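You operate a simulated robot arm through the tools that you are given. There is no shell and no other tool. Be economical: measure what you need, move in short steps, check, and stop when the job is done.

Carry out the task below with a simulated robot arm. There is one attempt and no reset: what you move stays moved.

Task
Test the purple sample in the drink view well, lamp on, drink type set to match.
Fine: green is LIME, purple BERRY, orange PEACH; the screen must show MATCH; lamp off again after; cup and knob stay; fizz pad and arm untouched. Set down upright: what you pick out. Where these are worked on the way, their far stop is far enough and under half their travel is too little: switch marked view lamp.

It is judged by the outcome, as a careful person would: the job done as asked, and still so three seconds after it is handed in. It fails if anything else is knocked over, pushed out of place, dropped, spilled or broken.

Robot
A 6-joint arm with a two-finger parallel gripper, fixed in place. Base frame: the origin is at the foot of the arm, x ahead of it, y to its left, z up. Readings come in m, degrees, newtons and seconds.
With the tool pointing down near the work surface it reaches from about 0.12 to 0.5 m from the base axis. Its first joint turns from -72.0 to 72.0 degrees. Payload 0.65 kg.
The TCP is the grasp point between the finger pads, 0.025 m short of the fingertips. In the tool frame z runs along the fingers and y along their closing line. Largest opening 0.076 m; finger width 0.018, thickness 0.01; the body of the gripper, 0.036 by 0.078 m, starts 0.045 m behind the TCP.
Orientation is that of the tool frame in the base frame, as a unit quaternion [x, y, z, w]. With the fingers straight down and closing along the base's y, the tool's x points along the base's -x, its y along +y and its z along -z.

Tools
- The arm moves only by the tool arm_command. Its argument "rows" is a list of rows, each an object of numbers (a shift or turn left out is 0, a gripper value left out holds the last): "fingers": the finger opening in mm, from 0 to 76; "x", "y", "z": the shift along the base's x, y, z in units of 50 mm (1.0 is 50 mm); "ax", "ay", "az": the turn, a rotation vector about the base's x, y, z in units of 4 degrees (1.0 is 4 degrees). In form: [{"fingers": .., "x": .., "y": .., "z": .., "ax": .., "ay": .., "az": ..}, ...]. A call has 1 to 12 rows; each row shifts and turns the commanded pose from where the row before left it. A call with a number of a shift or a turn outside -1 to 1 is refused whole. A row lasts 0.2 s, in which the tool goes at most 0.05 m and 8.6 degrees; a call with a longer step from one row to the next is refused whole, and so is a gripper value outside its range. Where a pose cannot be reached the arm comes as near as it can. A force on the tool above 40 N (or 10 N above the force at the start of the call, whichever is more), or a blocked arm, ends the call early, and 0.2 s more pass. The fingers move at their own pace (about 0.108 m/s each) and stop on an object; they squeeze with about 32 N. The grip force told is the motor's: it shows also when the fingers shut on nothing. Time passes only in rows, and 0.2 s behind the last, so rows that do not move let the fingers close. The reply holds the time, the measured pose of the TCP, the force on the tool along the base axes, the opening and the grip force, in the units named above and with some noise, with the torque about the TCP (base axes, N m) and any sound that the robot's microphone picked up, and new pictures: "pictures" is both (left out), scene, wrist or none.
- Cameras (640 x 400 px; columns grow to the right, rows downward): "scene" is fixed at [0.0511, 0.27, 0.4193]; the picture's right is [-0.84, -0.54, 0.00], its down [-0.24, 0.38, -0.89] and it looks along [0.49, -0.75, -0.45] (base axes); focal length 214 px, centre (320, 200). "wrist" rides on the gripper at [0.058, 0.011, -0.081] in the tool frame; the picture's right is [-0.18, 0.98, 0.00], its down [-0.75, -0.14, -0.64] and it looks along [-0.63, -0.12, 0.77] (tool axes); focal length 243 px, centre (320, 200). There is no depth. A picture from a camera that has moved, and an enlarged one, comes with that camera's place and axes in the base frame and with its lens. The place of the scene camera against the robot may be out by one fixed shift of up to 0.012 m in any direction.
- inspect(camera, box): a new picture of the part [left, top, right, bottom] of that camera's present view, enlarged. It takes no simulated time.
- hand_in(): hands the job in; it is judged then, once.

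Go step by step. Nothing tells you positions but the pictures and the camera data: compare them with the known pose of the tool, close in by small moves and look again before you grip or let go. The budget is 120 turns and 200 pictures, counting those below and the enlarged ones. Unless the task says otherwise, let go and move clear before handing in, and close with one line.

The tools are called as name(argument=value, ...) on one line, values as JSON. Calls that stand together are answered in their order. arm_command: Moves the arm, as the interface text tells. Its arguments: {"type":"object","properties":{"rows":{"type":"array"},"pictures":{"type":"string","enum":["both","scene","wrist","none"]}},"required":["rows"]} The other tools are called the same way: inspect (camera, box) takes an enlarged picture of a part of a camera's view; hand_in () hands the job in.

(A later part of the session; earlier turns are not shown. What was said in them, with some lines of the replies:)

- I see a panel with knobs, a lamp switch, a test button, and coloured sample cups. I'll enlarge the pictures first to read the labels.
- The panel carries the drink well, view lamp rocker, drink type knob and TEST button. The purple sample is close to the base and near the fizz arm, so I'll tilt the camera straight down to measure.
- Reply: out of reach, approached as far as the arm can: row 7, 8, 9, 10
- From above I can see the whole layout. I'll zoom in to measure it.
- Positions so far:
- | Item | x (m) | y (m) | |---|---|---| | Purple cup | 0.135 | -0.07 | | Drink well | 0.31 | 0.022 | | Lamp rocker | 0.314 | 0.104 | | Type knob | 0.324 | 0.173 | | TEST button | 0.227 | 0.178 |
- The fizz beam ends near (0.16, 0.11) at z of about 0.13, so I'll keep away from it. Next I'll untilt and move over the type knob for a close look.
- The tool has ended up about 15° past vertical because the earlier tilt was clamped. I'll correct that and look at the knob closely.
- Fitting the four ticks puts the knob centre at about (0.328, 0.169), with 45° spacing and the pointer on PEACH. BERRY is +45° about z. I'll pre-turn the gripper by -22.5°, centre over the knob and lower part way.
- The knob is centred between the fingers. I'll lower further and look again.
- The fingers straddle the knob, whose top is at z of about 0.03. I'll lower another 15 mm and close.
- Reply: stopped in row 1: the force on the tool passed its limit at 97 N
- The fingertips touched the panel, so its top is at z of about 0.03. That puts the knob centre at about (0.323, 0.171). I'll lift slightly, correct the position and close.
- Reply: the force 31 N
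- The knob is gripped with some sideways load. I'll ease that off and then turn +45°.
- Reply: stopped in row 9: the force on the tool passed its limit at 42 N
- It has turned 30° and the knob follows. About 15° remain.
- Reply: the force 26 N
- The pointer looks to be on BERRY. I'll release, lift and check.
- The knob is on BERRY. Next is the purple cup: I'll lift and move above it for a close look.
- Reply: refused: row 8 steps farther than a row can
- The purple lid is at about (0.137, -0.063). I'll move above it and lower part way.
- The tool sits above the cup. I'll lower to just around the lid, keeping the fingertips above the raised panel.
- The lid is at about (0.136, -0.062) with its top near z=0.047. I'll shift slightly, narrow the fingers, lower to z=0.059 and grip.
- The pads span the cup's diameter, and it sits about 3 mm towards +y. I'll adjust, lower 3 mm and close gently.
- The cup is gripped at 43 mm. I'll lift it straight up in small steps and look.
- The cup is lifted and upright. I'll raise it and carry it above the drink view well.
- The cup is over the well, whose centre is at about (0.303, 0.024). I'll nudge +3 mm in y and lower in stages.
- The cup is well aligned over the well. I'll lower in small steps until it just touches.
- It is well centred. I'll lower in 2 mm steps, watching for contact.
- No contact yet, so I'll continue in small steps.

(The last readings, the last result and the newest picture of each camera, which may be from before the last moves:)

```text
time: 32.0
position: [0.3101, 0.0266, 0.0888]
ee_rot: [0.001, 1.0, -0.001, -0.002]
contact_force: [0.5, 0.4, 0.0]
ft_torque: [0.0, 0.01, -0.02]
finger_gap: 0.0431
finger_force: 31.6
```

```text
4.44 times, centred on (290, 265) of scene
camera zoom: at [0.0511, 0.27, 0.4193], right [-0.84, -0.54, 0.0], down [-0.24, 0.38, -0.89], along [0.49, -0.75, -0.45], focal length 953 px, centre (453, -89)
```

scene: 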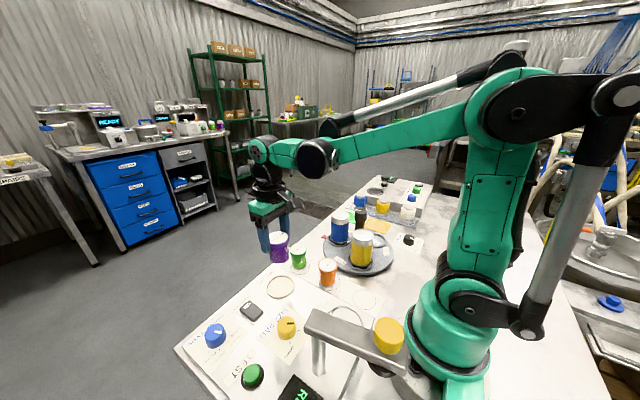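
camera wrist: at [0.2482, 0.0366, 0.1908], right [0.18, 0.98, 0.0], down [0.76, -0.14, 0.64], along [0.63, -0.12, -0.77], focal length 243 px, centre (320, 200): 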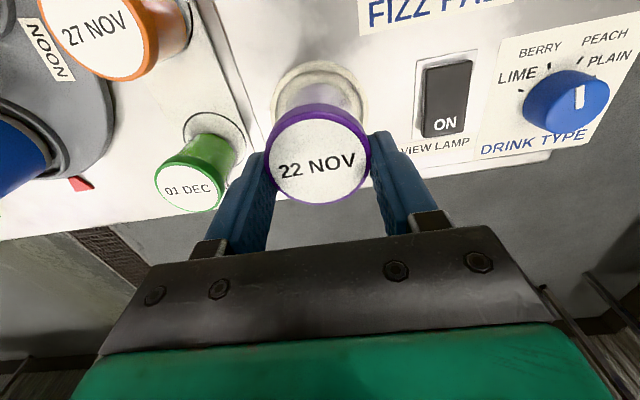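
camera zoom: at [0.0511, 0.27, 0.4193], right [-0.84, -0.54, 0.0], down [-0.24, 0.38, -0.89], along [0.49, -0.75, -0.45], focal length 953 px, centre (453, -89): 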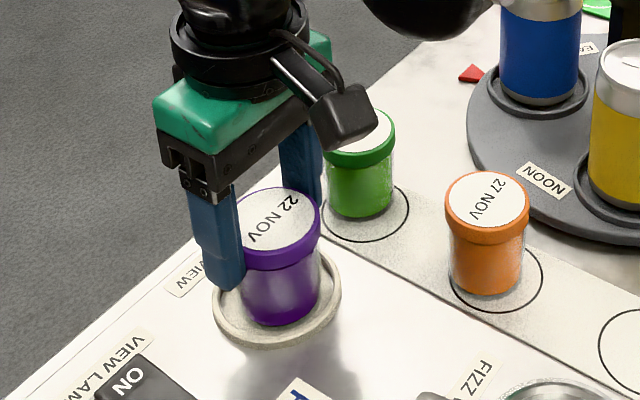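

arm_command(rows=[{"z": -0.03}, {"z": -0.03}, {}], pictures="none")

inspect(camera="scene", box=[245, 245, 325, 305])

```text
time: 32.7
position: [0.3117, 0.0261, 0.0863]
ee_rot: [-0.001, 1.0, 0.0, -0.001]
contact_force: [-0.2, 1.6, 15.7]
ft_torque: [0.04, 0.08, -0.02]
finger_gap: 0.0436
finger_force: 32.1
stopped in row 3: the force on the tool passed its limit at 42 N (the readings are from after the stop); the commanded pose is now the measured one
```

```text
6.67 times, centred on (285, 275) of scene
camera zoom: at [0.051, 0.27, 0.4193], right [-0.84, -0.54, 0.0], down [-0.24, 0.38, -0.89], along [0.49, -0.75, -0.45], focal length 1430 px, centre (553, -300)
```

zoom: 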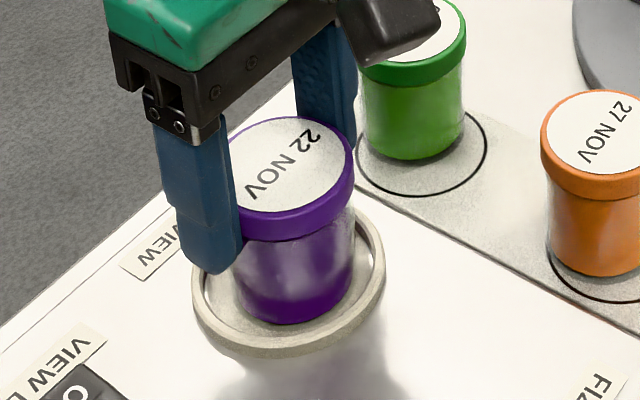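

The cup has touched the well floor inside the rim. I'll ease the load, open and lift away.

arm_command(rows=[{"z": 0.01}, {"fingers": 50}, {"fingers": 60}, {}, {"z": 0.3}, {"z": 0.5}, {"z": 0.6}, {"z": 0.6, "x": -0.5}, {"x": -0.5}, {}], pictures="both")

inspect(camera="scene", box=[200, 240, 360, 360])

inspect(camera="wrist", box=[250, 40, 450, 180])

```text
time: 34.9
position: [0.263, 0.0278, 0.1861]
ee_rot: [0.0, 1.0, 0.0, -0.001]
contact_force: [-0.3, 0.6, 0.6]
ft_torque: [0.0, 0.03, 0.0]
finger_gap: 0.0602
finger_force: 0.1
camera wrist: at [0.2041, 0.0376, 0.2677], right [0.18, 0.98, 0.0], down [0.76, -0.14, 0.64], along [0.63, -0.12, -0.77], focal length 243 px, centre (320, 200)
```

scene: 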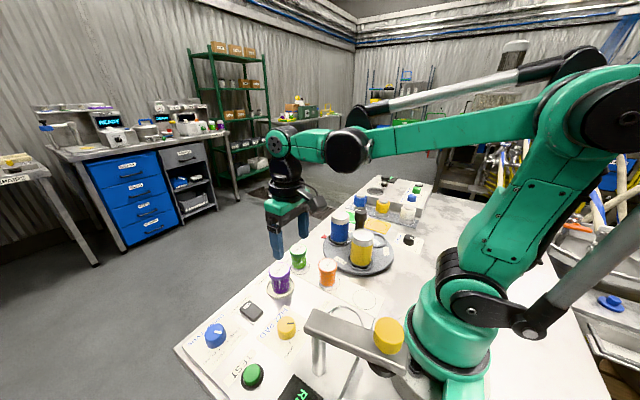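
wrist: 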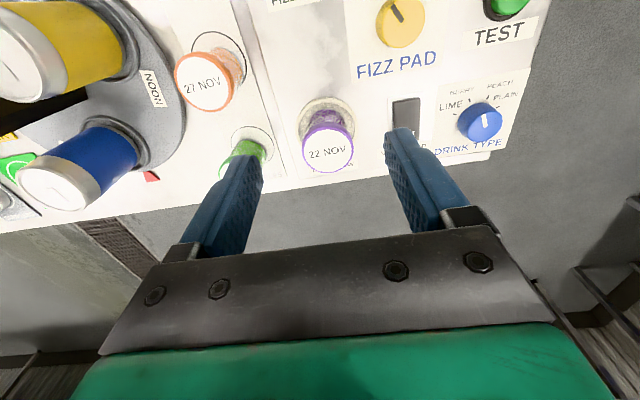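

```text
3.33 times, centred on (280, 300) of scene
camera zoom: at [0.0511, 0.27, 0.4193], right [-0.84, -0.54, 0.0], down [-0.24, 0.38, -0.89], along [0.49, -0.75, -0.45], focal length 715 px, centre (453, -133)
```

zoom: 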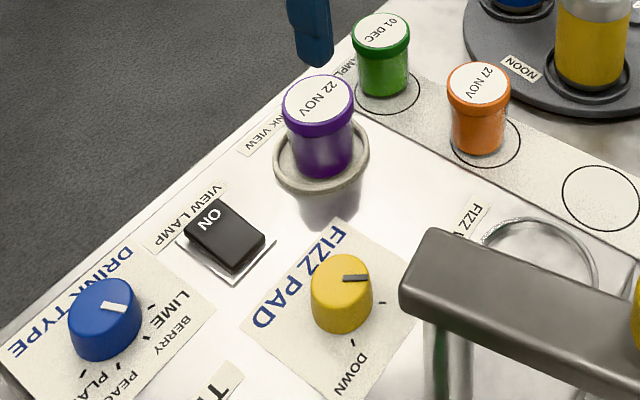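

```text
2.86 times, centred on (350, 110) of wrist
camera zoom: at [0.2041, 0.0376, 0.2677], right [0.18, 0.98, 0.0], down [0.76, -0.14, 0.64], along [0.63, -0.12, -0.77], focal length 693 px, centre (234, 457)
```

zoom: 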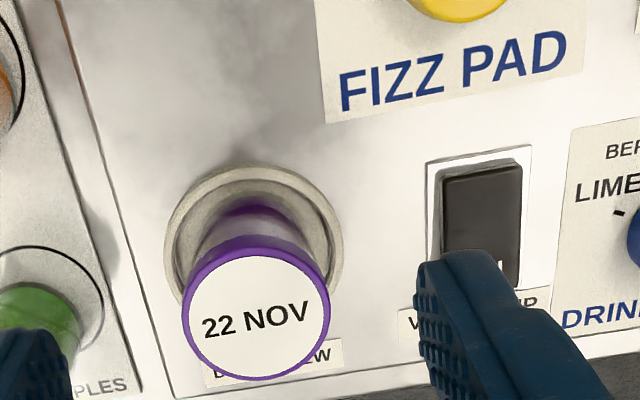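

The cup is seated in the well. Now I'll look at the lamp rocker closely.

inspect(camera="scene", box=[230, 290, 280, 328])

inspect(camera="scene", box=[230, 350, 330, 400])

arm_command(rows=[{"y": 0.5, "fingers": 0}, {"y": 0.5, "x": 0.2}, {"y": 0.5, "x": 0.2}, {"z": -0.3, "x": 0.2}, {}], pictures="wrist")

inspect(camera="wrist", box=[240, 30, 440, 170])

```text
10.53 times, centred on (255, 309) of scene
camera zoom: at [0.0511, 0.27, 0.4193], right [-0.84, -0.54, 0.0], down [-0.24, 0.38, -0.89], along [0.49, -0.75, -0.45], focal length 2258 px, centre (1004, -947)
```

zoom: 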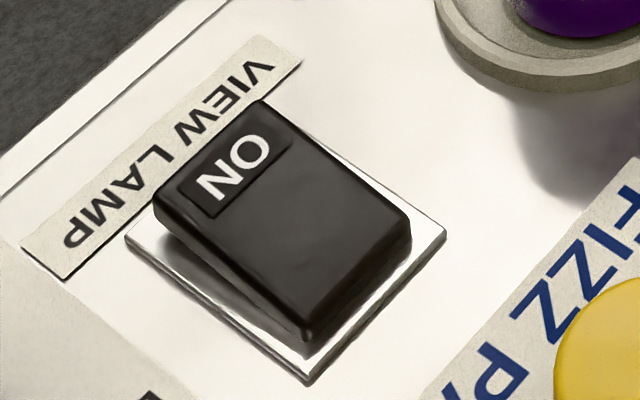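

```text
6.40 times, centred on (280, 375) of scene
camera zoom: at [0.0511, 0.27, 0.4193], right [-0.84, -0.54, 0.0], down [-0.24, 0.38, -0.89], along [0.49, -0.75, -0.45], focal length 1373 px, centre (576, -920)
```

zoom: 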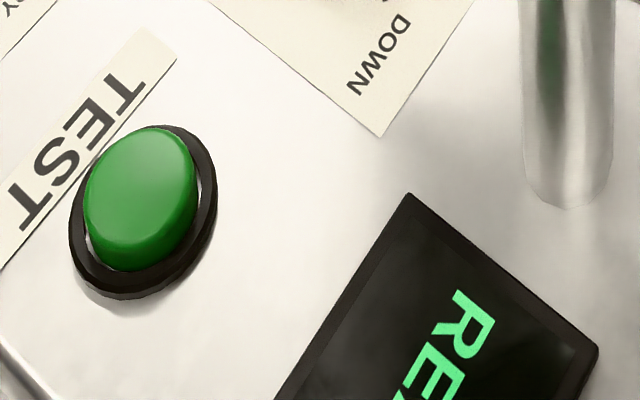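

```text
time: 36.1
position: [0.2908, 0.1038, 0.1707]
ee_rot: [0.0, 1.0, 0.0, -0.002]
contact_force: [-0.4, 0.6, 0.3]
ft_torque: [0.0, -0.01, -0.01]
finger_gap: 0.0
finger_force: 24.0
camera wrist: at [0.232, 0.1127, 0.2509], right [0.18, 0.98, 0.0], down [0.76, -0.14, 0.64], along [0.63, -0.12, -0.77], focal length 243 px, centre (320, 200)
```

wrist: 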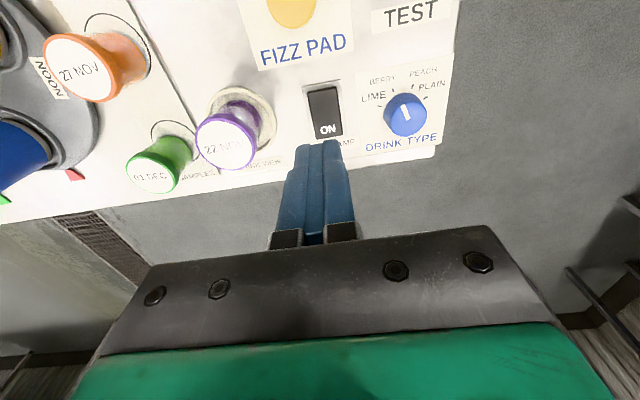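

```text
2.86 times, centred on (340, 100) of wrist
camera zoom: at [0.232, 0.1127, 0.2509], right [0.18, 0.98, 0.0], down [0.76, -0.14, 0.64], along [0.63, -0.12, -0.77], focal length 693 px, centre (263, 486)
```

zoom: 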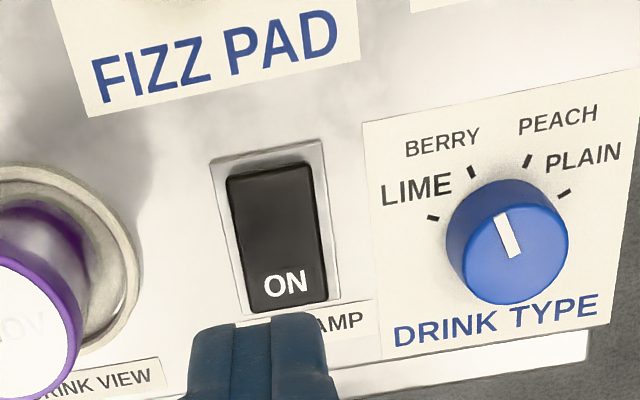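

The ON end is raised, so the lamp is off. The ON end is at about (0.324, 0.102). I'll put the closed fingertips above it and press down.

arm_command(rows=[{"x": 0.33, "y": -0.02, "z": -0.3}, {"x": 0.33, "y": -0.02, "z": -0.5}, {"z": -0.5}, {"z": -0.5}, {}], pictures="wrist")

inspect(camera="scene", box=[200, 260, 300, 335])

```text
time: 37.3
position: [0.3249, 0.1017, 0.0802]
ee_rot: [0.0, 1.0, 0.0, -0.002]
contact_force: [-0.2, -0.4, 0.4]
ft_torque: [-0.02, 0.01, 0.02]
finger_gap: 0.0
finger_force: 23.1
camera wrist: at [0.266, 0.1103, 0.1606], right [0.18, 0.98, 0.0], down [0.76, -0.14, 0.64], along [0.63, -0.12, -0.77], focal length 243 px, centre (320, 200)
```

wrist: 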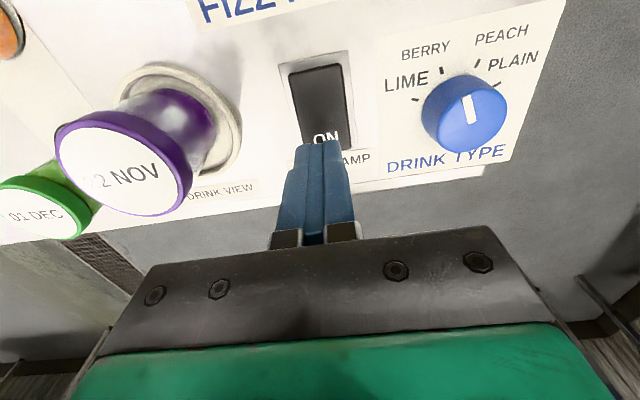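

```text
5.33 times, centred on (250, 298) of scene
camera zoom: at [0.0511, 0.27, 0.4193], right [-0.84, -0.54, 0.0], down [-0.24, 0.38, -0.89], along [0.49, -0.75, -0.45], focal length 1144 px, centre (693, -320)
```

zoom: 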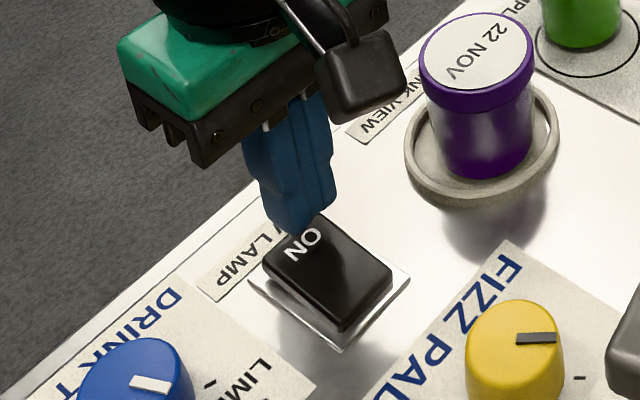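

arm_command(rows=[{"z": -0.15, "x": -0.02}, {"z": -0.06}, {"z": -0.06}, {"z": -0.06}, {"z": -0.06}, {"z": -0.06}, {"z": -0.06}], pictures="none")

inspect(camera="scene", box=[200, 260, 300, 335])

```text
time: 38.5
position: [0.323, 0.0998, 0.0647]
ee_rot: [0.0, 1.0, -0.001, -0.002]
contact_force: [0.6, 0.3, 14.3]
ft_torque: [0.0, 0.15, -0.09]
finger_gap: 0.0
finger_force: 23.0
stopped in row 5: the force on the tool passed its limit at 63 N (the readings are from after the stop); the commanded pose is now the measured one
```

```text
5.33 times, centred on (250, 298) of scene
camera zoom: at [0.051, 0.27, 0.4193], right [-0.84, -0.54, 0.0], down [-0.24, 0.38, -0.89], along [0.49, -0.75, -0.45], focal length 1144 px, centre (693, -320)
```

zoom: 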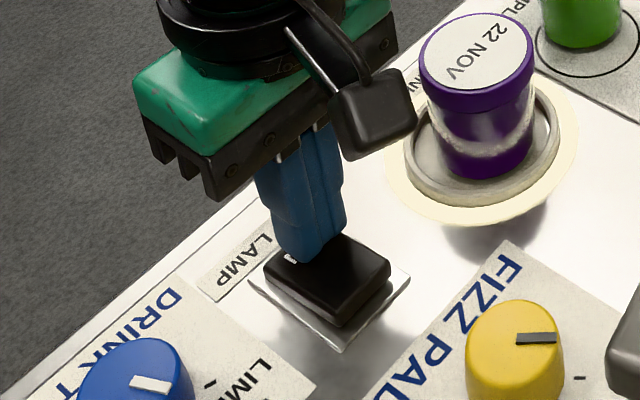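

The lamp is on: the well is lit and the rocker has flipped. Next is TEST at about (0.223, 0.174). I'll yaw the tool so the camera housing swings away from the fizz beam.

arm_command(rows=[{"z": 0.3}, {"z": 0.7}, {"z": 0.7, "az": -1}, {"z": 0.5, "y": 0.3, "az": -1}, {"y": 0.5, "x": -0.3, "az": -1}, {"y": 0.4, "x": -0.4, "az": -1}, {"y": 0.25, "x": -0.4, "az": -1}, {"x": -0.4, "az": -1}, {"x": -0.3, "az": -1}, {"az": -1}, {"az": -1}, {}], pictures="both")

```text
time: 41.1
position: [0.2345, 0.1719, 0.174]
ee_rot: [0.31, 0.951, 0.0, -0.002]
contact_force: [0.2, 0.4, 0.2]
ft_torque: [-0.01, -0.01, 0.0]
finger_gap: 0.0002
finger_force: 23.9
camera wrist: at [0.1922, 0.2142, 0.2555], right [0.73, 0.69, 0.0], down [0.53, -0.56, 0.64], along [0.44, -0.47, -0.77], focal length 243 px, centre (320, 200)
```

scene: 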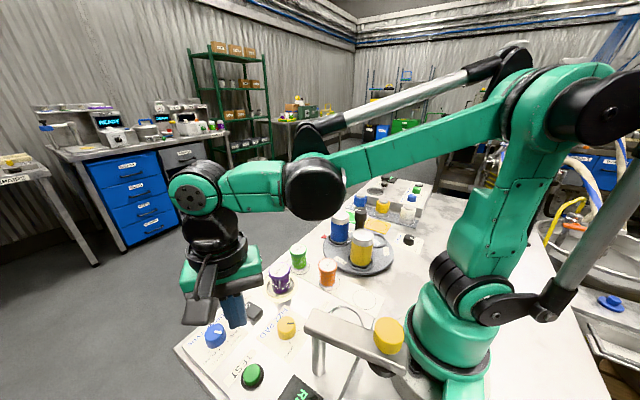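
wrist: 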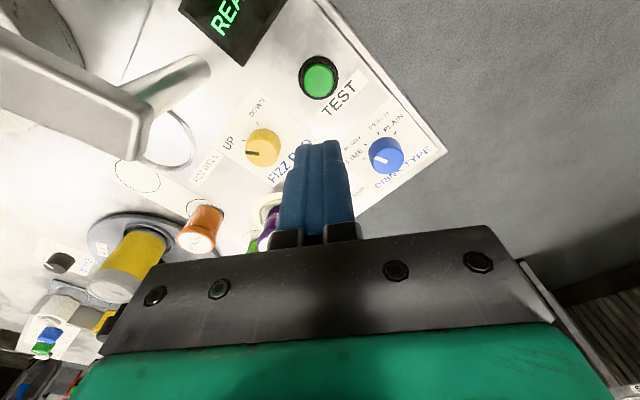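

The button is at about (0.225, 0.177). I'll move over it and lower.

arm_command(rows=[{"x": -0.19, "y": 0.1, "z": -0.4}, {"z": -0.6}, {"z": -0.6}, {"z": -0.2}, {}], pictures="both")

inspect(camera="scene", box=[180, 300, 340, 400])

```text
time: 42.3
position: [0.2276, 0.1753, 0.083]
ee_rot: [0.309, 0.951, 0.0, -0.003]
contact_force: [0.2, -0.2, -0.3]
ft_torque: [0.02, -0.01, 0.0]
finger_gap: 0.0
finger_force: 23.6
camera wrist: at [0.1851, 0.2182, 0.1645], right [0.73, 0.69, 0.0], down [0.53, -0.56, 0.64], along [0.44, -0.47, -0.77], focal length 243 px, centre (320, 200)
```

scene: 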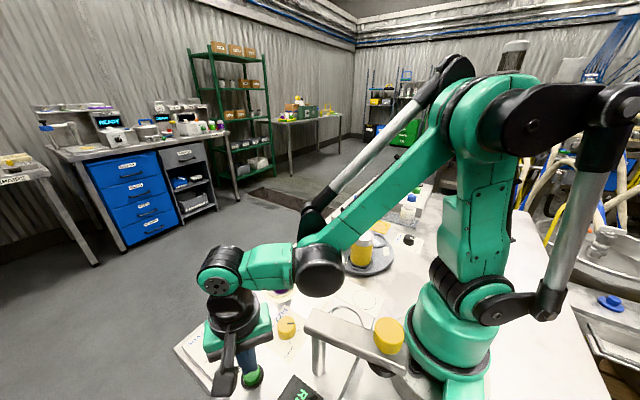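
wrist: 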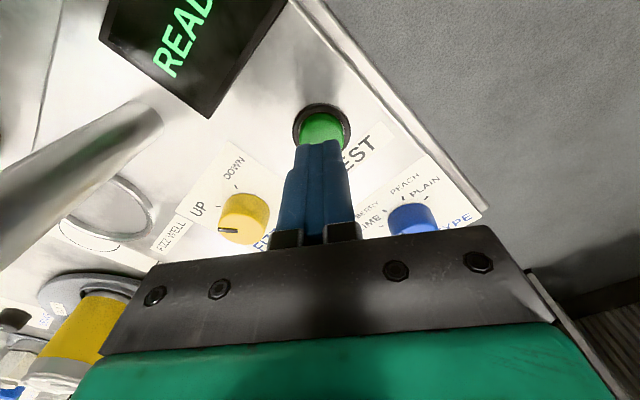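

```text
4.00 times, centred on (260, 350) of scene
camera zoom: at [0.0511, 0.27, 0.4193], right [-0.84, -0.54, 0.0], down [-0.24, 0.38, -0.89], along [0.49, -0.75, -0.45], focal length 858 px, centre (560, -400)
```

zoom: 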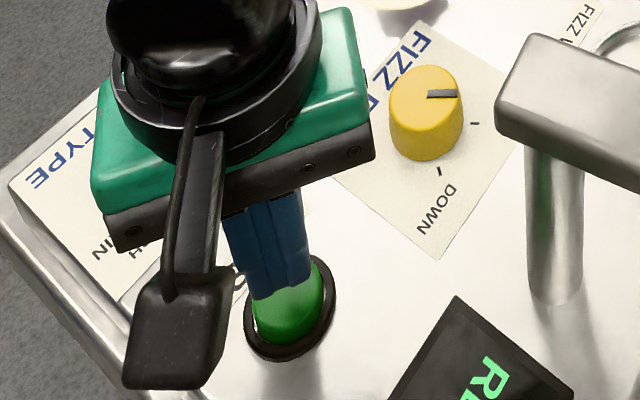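

It's aligned to within a few millimetres. I'll correct slightly and press.

arm_command(rows=[{"x": -0.09, "y": 0.06}, {"z": -0.15}, {"z": -0.06}, {"z": -0.06}, {"z": -0.06}, {"z": -0.06}, {"z": -0.06}, {"z": -0.06}], pictures="wrist")

inspect(camera="scene", box=[180, 300, 340, 400])

```text
time: 44.1
position: [0.2201, 0.1811, 0.0584]
ee_rot: [0.309, 0.951, 0.002, -0.002]
contact_force: [1.4, 9.0, 31.9]
ft_torque: [0.15, -0.11, -0.11]
finger_gap: 0.0
finger_force: 23.5
heard: click
camera wrist: at [0.1781, 0.222, 0.14], right [0.73, 0.69, 0.0], down [0.53, -0.56, 0.64], along [0.44, -0.46, -0.77], focal length 243 px, centre (320, 200)
```

wrist: 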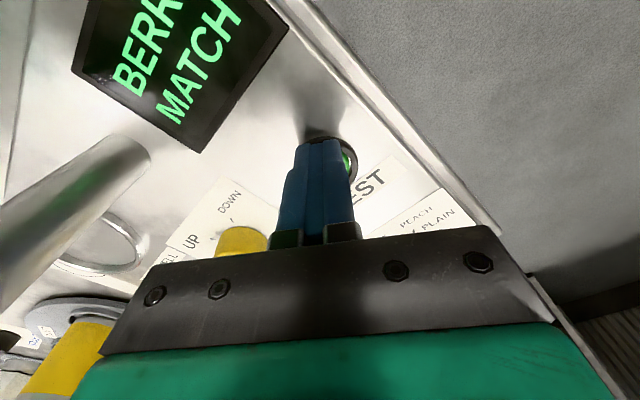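

```text
4.00 times, centred on (260, 350) of scene
camera zoom: at [0.051, 0.27, 0.4193], right [-0.84, -0.54, 0.0], down [-0.24, 0.38, -0.89], along [0.49, -0.75, -0.45], focal length 858 px, centre (560, -400)
```

zoom: 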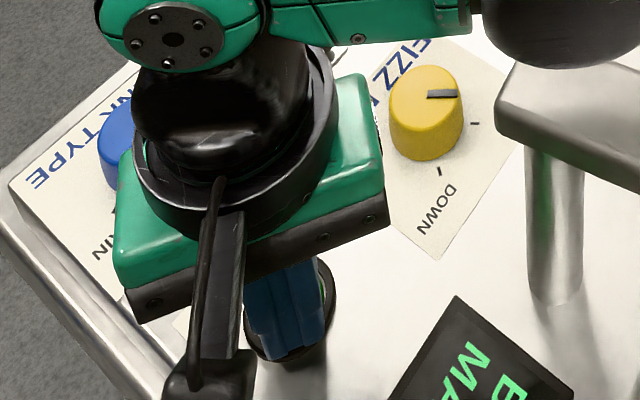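

The screen shows BERRY MATCH. Now I'll lift and return to the rocker to press its other end, at about (0.295, 0.102), and turn the lamp off.

arm_command(rows=[{"z": 0.5}, {"z": 0.9}, {"z": 0.9, "az": 1}, {"x": 0.5, "az": 1}, {"x": 0.5, "az": 1}, {"x": 0.5, "y": -0.3, "az": 1}, {"y": -0.5, "az": 1}, {"y": -0.5, "az": 1}, {"y": -0.25, "z": -0.3, "az": 1}, {"z": -0.3, "az": 1}, {"az": 1}, {}], pictures="both")

inspect(camera="wrist", box=[240, 30, 440, 170])

```text
time: 46.7
position: [0.2922, 0.1026, 0.1438]
ee_rot: [-0.001, 1.0, 0.0, -0.002]
contact_force: [0.2, 0.4, 0.7]
ft_torque: [-0.03, 0.02, -0.01]
finger_gap: 0.0001
finger_force: 23.7
camera wrist: at [0.2331, 0.1126, 0.2249], right [0.18, 0.98, 0.0], down [0.76, -0.14, 0.64], along [0.63, -0.12, -0.77], focal length 243 px, centre (320, 200)
```

scene: 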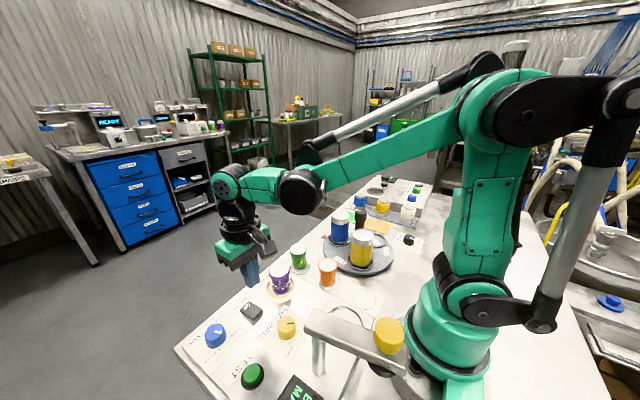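
wrist: 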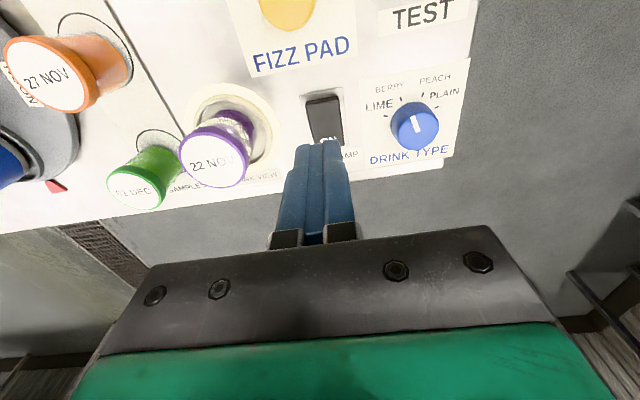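

```text
2.86 times, centred on (340, 100) of wrist
camera zoom: at [0.2331, 0.1126, 0.2249], right [0.18, 0.98, 0.0], down [0.76, -0.14, 0.64], along [0.63, -0.12, -0.77], focal length 693 px, centre (263, 486)
```

zoom: 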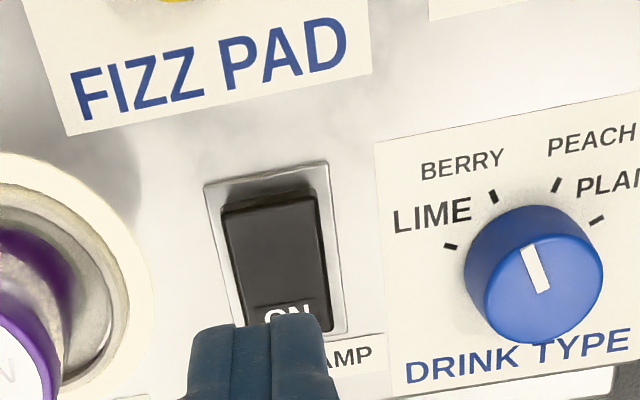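

arm_command(rows=[{"x": 0.06, "z": -0.5}, {"z": -0.5}, {"z": -0.35}, {"z": -0.1}, {"z": -0.06}, {"z": -0.06}, {"z": -0.06}, {"z": -0.06}, {"z": -0.06}], pictures="none")

inspect(camera="scene", box=[200, 250, 320, 340])

```text
time: 48.3
position: [0.2967, 0.1017, 0.0647]
ee_rot: [0.0, 1.0, 0.0, -0.004]
contact_force: [0.0, 1.0, 18.6]
ft_torque: [0.03, -0.18, -0.12]
finger_gap: 0.0
finger_force: 23.9
stopped in row 8: the force on the tool passed its limit at 76 N (the readings are from after the stop); the commanded pose is now the measured one
```

```text
4.44 times, centred on (260, 295) of scene
camera zoom: at [0.051, 0.27, 0.4193], right [-0.84, -0.54, 0.0], down [-0.24, 0.38, -0.89], along [0.49, -0.75, -0.45], focal length 953 px, centre (587, -222)
```

zoom: 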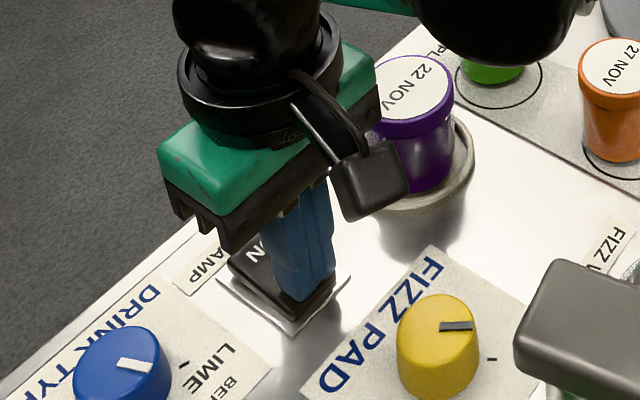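

The lamp has gone off. I'll lift clear and do a final check.

arm_command(rows=[{"z": 0.3}, {"z": 0.8}, {"z": 0.9}, {"z": 0.9, "fingers": 40}, {"z": 0.9}, {}], pictures="both")

inspect(camera="scene", box=[170, 240, 410, 400])

```text
time: 49.7
position: [0.2971, 0.0996, 0.2557]
ee_rot: [-0.001, 1.0, 0.0, -0.004]
contact_force: [-0.4, 0.5, 0.3]
ft_torque: [0.01, 0.04, 0.02]
finger_gap: 0.0401
finger_force: 0.1
camera wrist: at [0.238, 0.1092, 0.336], right [0.18, 0.98, 0.0], down [0.76, -0.14, 0.64], along [0.63, -0.12, -0.77], focal length 243 px, centre (320, 200)
```

scene: 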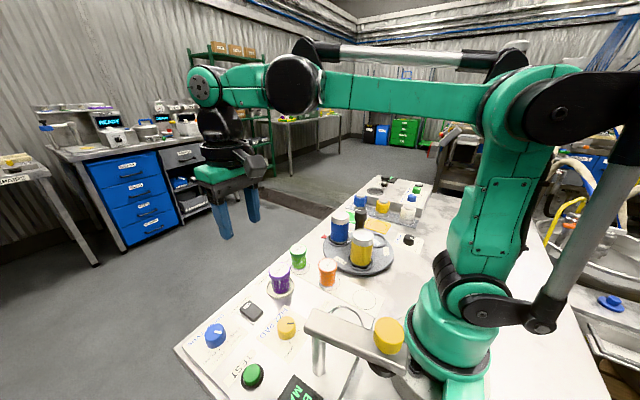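
wrist: 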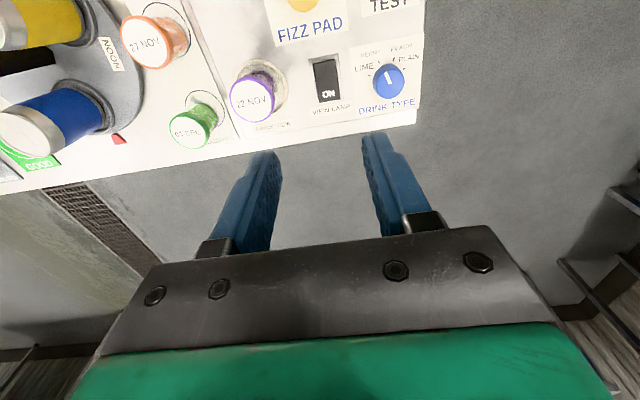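

```text
2.50 times, centred on (290, 320) of scene
camera zoom: at [0.0511, 0.27, 0.4193], right [-0.84, -0.54, 0.0], down [-0.24, 0.38, -0.89], along [0.49, -0.75, -0.45], focal length 536 px, centre (395, -100)
```

zoom: 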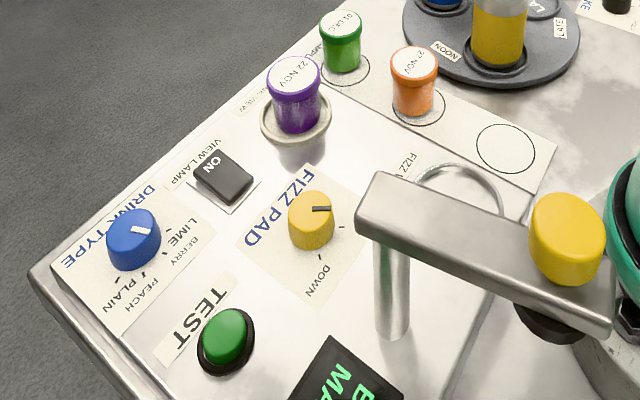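

The screen still shows BERRY MATCH, the lamp is off, and the cup is upright in the well with the knob on BERRY. The fizz pad and fizz arm are untouched and the gripper is clear, so I'm handing in.

hand_in()

```text
The job is handed in.
```

The purple sample was tested in the drink view well on BERRY with the lamp on; the screen showed MATCH, the lamp is off again, and the cup and knob were left in place.
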